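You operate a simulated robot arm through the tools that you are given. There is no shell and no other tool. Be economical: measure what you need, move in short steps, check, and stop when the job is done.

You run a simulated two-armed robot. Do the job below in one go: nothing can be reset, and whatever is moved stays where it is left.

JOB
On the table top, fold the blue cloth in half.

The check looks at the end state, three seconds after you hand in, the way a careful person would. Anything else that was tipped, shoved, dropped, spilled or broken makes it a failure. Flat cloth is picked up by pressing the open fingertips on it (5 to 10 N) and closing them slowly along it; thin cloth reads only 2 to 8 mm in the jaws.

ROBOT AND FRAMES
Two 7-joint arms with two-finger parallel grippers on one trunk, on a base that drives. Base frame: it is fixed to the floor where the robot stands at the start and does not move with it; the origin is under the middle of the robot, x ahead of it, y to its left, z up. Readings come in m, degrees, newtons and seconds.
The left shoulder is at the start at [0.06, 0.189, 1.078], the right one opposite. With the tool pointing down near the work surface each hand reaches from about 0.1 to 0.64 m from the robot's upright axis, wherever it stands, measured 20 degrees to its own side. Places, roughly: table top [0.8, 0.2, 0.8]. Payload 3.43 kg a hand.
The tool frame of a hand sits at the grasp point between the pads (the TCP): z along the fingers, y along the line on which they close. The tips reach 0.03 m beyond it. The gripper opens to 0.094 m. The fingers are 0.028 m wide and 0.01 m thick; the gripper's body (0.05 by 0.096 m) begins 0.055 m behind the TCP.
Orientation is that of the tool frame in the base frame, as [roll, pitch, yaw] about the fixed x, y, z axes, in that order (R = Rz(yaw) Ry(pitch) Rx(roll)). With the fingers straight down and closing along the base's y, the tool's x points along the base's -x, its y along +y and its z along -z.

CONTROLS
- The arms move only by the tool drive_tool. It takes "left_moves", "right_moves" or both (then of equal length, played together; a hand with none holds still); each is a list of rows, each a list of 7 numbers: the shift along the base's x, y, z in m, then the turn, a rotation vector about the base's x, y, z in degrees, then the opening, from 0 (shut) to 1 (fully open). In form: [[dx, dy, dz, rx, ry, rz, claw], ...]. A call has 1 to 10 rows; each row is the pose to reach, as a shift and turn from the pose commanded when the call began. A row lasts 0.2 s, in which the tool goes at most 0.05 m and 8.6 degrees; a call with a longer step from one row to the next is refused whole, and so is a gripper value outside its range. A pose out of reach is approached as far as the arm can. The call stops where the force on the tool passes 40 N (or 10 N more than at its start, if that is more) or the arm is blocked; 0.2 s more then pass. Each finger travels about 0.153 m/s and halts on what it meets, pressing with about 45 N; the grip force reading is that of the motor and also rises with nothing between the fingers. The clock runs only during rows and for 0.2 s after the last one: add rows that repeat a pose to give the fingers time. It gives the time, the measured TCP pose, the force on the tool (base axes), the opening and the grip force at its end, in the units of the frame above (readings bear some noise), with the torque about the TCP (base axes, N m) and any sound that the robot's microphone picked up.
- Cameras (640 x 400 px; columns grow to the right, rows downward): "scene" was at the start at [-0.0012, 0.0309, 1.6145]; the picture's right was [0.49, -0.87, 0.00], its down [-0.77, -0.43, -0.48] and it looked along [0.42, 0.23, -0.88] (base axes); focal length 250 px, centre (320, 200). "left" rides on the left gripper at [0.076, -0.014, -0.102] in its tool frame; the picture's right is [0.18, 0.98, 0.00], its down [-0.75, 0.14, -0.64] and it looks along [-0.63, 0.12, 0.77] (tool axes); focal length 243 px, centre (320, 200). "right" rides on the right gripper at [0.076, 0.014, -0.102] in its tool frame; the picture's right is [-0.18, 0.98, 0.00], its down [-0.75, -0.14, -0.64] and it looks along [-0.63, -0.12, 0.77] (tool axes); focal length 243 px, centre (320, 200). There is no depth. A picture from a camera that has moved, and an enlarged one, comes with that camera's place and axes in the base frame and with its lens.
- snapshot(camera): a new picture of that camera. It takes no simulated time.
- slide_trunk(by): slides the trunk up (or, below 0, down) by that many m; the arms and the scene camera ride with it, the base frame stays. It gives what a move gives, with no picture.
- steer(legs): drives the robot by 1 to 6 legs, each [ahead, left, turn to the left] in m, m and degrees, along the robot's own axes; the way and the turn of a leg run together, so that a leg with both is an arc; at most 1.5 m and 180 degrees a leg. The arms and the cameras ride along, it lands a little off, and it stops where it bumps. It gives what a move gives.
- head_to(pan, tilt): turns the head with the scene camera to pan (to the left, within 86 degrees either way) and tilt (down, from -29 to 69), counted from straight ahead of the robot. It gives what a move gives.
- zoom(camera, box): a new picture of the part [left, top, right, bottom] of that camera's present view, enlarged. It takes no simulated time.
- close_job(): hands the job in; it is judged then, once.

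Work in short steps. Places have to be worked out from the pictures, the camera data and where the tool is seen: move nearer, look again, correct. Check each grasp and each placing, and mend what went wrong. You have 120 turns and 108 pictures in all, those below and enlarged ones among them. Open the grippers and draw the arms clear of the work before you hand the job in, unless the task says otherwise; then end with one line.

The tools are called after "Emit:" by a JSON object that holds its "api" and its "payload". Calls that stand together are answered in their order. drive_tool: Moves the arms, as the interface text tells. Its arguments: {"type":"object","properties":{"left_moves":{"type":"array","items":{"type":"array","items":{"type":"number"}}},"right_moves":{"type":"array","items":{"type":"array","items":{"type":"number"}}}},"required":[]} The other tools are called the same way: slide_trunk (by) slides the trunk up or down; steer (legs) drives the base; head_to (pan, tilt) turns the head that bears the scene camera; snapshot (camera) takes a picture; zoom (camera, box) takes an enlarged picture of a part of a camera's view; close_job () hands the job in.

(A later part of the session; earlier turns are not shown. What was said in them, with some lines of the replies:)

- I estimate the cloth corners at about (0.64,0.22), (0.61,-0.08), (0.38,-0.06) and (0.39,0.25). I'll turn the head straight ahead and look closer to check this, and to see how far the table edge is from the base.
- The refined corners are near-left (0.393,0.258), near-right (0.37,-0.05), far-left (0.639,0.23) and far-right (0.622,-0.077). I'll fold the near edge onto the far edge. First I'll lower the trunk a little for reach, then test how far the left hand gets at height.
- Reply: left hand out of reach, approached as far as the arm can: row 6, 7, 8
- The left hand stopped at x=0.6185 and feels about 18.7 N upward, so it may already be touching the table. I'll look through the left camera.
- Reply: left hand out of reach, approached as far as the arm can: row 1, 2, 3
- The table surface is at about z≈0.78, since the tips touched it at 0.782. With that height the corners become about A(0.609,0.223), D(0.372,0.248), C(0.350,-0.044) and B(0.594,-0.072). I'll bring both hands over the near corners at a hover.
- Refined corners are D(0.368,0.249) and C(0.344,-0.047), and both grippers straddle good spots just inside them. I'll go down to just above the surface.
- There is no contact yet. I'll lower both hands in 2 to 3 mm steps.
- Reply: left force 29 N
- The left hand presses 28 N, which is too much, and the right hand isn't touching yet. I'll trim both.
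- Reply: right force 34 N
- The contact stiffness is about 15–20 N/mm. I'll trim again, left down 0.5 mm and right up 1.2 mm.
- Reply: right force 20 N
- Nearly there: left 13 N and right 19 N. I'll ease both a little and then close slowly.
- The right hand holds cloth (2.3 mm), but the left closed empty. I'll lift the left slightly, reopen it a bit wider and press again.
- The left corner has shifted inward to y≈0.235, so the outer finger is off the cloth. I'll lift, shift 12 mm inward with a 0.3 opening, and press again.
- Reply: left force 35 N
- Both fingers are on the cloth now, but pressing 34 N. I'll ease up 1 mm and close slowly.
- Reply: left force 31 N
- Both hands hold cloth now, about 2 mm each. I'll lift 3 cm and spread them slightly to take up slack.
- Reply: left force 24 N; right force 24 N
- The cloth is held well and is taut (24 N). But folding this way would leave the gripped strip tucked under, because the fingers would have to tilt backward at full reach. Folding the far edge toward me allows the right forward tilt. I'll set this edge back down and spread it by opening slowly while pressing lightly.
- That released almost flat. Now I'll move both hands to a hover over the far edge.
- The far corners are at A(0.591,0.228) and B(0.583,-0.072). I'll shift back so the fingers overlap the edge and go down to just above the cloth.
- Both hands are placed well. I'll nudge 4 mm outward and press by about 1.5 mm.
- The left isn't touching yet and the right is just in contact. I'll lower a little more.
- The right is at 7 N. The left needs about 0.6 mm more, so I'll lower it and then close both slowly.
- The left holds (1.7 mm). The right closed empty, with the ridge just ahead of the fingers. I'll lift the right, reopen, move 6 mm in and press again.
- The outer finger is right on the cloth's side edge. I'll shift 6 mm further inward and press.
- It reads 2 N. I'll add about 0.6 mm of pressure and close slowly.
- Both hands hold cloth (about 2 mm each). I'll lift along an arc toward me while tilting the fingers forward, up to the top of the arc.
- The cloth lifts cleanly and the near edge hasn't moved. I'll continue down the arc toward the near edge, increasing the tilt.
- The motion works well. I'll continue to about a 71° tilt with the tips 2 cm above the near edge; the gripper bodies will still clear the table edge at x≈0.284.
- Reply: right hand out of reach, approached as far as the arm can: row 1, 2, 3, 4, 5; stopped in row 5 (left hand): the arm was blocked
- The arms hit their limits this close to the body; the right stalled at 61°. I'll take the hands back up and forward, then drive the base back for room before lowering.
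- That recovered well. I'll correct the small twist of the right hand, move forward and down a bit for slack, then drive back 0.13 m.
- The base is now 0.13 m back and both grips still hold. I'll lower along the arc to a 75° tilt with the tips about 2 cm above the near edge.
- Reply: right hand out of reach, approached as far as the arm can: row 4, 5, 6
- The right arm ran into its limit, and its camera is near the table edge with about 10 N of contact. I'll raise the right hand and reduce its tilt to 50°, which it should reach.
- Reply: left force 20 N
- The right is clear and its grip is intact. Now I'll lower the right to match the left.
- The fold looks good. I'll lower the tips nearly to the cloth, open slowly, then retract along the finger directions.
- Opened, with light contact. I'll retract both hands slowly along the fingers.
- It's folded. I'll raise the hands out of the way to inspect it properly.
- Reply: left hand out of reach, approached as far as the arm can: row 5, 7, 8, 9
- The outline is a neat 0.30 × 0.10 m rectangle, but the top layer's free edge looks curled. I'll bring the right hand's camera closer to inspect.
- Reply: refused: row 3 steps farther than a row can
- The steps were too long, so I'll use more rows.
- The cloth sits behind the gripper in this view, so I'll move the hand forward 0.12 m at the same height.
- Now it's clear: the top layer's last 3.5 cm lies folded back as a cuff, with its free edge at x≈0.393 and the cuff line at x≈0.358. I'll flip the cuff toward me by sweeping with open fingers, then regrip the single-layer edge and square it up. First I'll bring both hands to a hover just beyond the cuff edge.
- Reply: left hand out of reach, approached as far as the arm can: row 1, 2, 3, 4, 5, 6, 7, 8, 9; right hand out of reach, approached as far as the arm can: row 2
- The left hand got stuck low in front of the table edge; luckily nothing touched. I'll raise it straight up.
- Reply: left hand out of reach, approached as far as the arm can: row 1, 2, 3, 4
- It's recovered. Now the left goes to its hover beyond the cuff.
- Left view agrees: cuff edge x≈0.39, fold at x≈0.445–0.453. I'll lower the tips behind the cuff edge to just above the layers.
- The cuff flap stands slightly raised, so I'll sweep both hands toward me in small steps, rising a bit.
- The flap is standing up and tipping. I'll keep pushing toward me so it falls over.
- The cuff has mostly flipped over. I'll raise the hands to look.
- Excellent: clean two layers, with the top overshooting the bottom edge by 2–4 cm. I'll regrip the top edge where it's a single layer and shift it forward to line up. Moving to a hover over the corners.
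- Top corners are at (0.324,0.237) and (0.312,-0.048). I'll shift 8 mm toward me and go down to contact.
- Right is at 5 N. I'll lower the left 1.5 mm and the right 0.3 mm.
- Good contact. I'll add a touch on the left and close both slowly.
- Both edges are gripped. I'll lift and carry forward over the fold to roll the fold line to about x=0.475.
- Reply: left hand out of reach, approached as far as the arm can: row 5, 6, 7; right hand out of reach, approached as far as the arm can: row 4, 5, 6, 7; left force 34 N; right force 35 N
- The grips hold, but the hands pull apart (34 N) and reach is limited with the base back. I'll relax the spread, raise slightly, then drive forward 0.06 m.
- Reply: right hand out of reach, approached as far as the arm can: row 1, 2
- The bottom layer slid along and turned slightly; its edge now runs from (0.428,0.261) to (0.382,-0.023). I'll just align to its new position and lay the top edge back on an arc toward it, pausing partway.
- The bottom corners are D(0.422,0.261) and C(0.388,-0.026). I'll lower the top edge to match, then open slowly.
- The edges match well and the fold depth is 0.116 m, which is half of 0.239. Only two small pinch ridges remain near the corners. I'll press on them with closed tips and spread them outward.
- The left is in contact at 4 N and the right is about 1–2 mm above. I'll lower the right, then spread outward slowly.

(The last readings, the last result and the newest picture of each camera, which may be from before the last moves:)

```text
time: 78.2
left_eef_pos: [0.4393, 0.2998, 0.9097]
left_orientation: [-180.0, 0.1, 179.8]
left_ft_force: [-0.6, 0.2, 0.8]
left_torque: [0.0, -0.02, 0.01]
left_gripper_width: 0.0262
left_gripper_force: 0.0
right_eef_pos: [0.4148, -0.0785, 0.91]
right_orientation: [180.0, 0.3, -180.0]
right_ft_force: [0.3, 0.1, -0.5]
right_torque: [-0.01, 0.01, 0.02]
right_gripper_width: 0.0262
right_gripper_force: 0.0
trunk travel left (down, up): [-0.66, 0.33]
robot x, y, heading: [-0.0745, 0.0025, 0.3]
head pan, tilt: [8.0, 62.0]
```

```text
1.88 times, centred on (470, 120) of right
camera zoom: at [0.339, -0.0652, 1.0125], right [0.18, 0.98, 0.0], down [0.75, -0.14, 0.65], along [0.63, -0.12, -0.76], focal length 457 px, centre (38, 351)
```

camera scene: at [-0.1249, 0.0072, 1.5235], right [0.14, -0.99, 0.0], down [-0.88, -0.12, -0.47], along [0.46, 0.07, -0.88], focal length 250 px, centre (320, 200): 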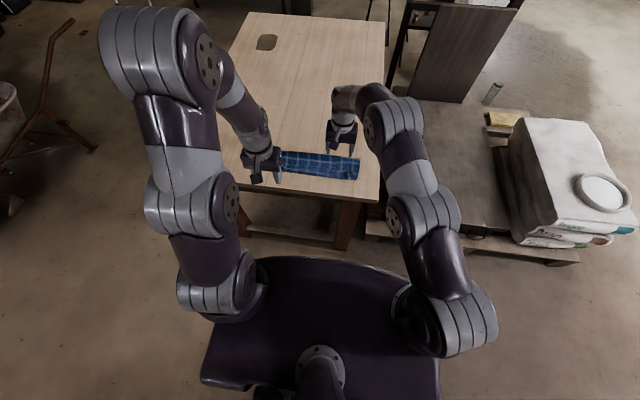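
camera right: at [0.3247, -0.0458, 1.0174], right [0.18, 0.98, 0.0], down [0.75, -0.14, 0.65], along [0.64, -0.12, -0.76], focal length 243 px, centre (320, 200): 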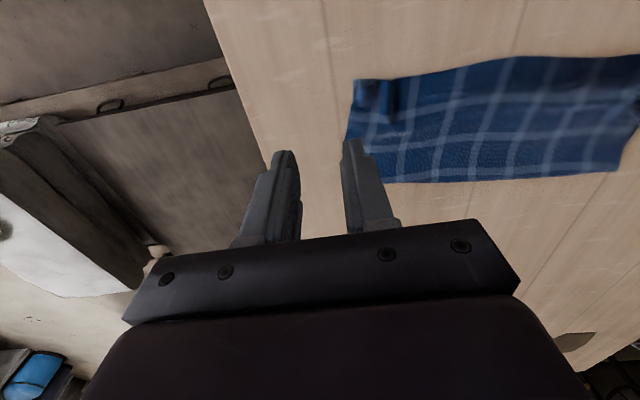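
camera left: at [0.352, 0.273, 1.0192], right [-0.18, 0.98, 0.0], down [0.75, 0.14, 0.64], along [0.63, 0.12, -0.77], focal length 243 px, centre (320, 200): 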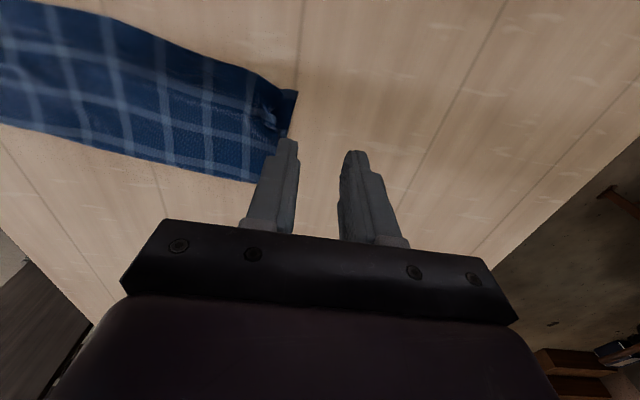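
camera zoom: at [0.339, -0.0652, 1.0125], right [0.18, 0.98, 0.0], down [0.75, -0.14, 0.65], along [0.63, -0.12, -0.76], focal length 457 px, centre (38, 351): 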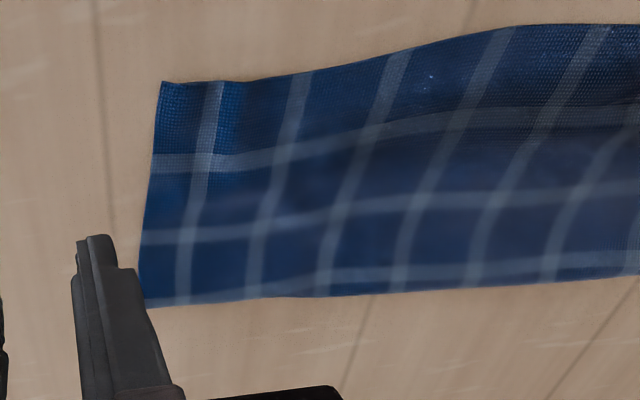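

The cloth is now a neat half fold with the ridges smoothed. I'll draw the arms up and clear and open the grippers, then take a final look.

Emit:
{"api": "drive_tool", "payload": {"left_moves": [[-0.02, 0.02, 0.04, 0, 0, 0, 0.5], [-0.05, 0.03, 0.07, 0, 0, 0, 0.8], [-0.09, 0.03, 0.09, 0, 0, 0, 1], [-0.12, 0.03, 0.1, 0, 0, 0, 1]], "right_moves": [[-0.02, -0.02, 0.04, 0, 0, 0, 0.5], [-0.05, -0.04, 0.07, 0, 0, 0, 0.8], [-0.09, -0.05, 0.09, 0, 0, 0, 1], [-0.12, -0.05, 0.1, 0, 0, 0, 1]]}}

Emit:
{"api": "zoom", "payload": {"camera": "scene", "box": [250, 125, 394, 215]}}

Emit:
{"api": "snapshot", "payload": {"camera": "scene"}}

Emit:
{"api": "zoom", "payload": {"camera": "left", "box": [0, 40, 340, 240]}}

```text
time: 79.2
left_eef_pos: [0.3192, 0.3303, 1.011]
left_orientation: [180.0, 0.2, 179.8]
left_ft_force: [-1.2, -0.5, 0.3]
left_torque: [-0.03, 0.0, -0.02]
left_gripper_width: 0.0939
left_gripper_force: 0.0
right_eef_pos: [0.2922, -0.1252, 1.0107]
right_orientation: [179.9, 0.2, -179.8]
right_ft_force: [-0.3, 0.0, 0.0]
right_torque: [-0.02, -0.02, -0.02]
right_gripper_width: 0.0942
right_gripper_force: 0.0
trunk travel left (down, up): [-0.66, 0.33]
robot x, y, heading: [-0.075, 0.0013, 0.2]
head pan, tilt: [8.0, 62.0]
```

```text
4.44 times, centred on (322, 170) of scene
camera zoom: at [-0.0695, 0.008, 1.5236], right [0.14, -0.99, 0.0], down [-0.87, -0.12, -0.47], along [0.47, 0.07, -0.88], focal length 1110 px, centre (311, 333)
```

zoom: 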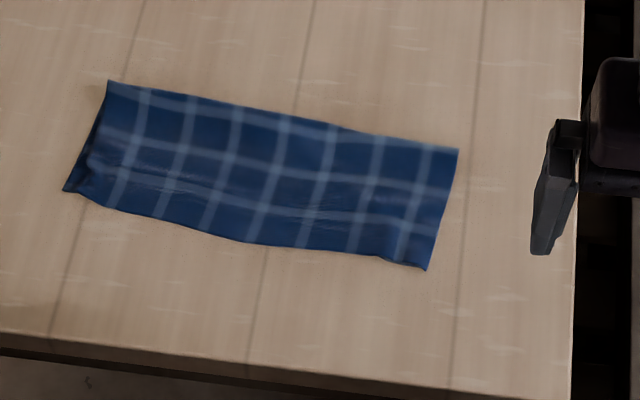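

```text
19 pictures are left
camera scene: at [-0.0695, 0.008, 1.5236], right [0.14, -0.99, 0.0], down [-0.87, -0.12, -0.47], along [0.47, 0.07, -0.88], focal length 250 px, centre (320, 200)
```

scene: 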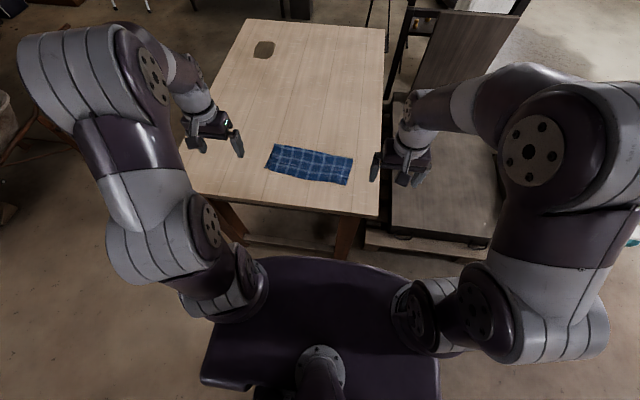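

```text
1.88 times, centred on (170, 140) of left
camera zoom: at [0.2446, 0.3163, 1.1131], right [-0.18, 0.98, 0.0], down [0.75, 0.14, 0.64], along [0.63, 0.12, -0.77], focal length 457 px, centre (602, 313)
```

zoom: 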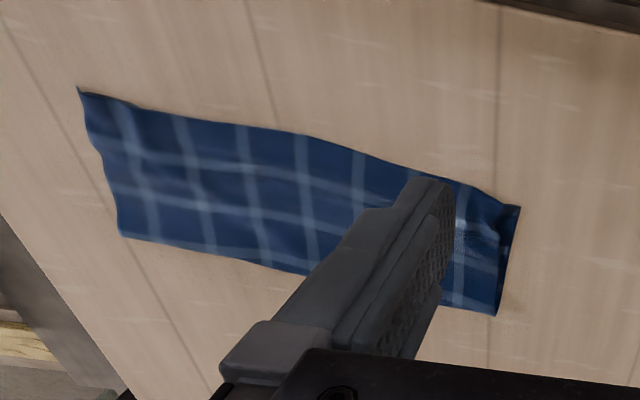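

The cloth is folded in half with edges matching to within about 1–2 cm. The arms are clear, the grippers are open, and nothing else looks disturbed, so I'll hand it in.

Emit:
{"api": "close_job", "payload": {}}

```text
The job is handed in.
```

The blue cloth is folded in half on the table, with its edges matched to within about 1–2 cm; it ended up a few centimetres farther from the robot and turned slightly from where it started.
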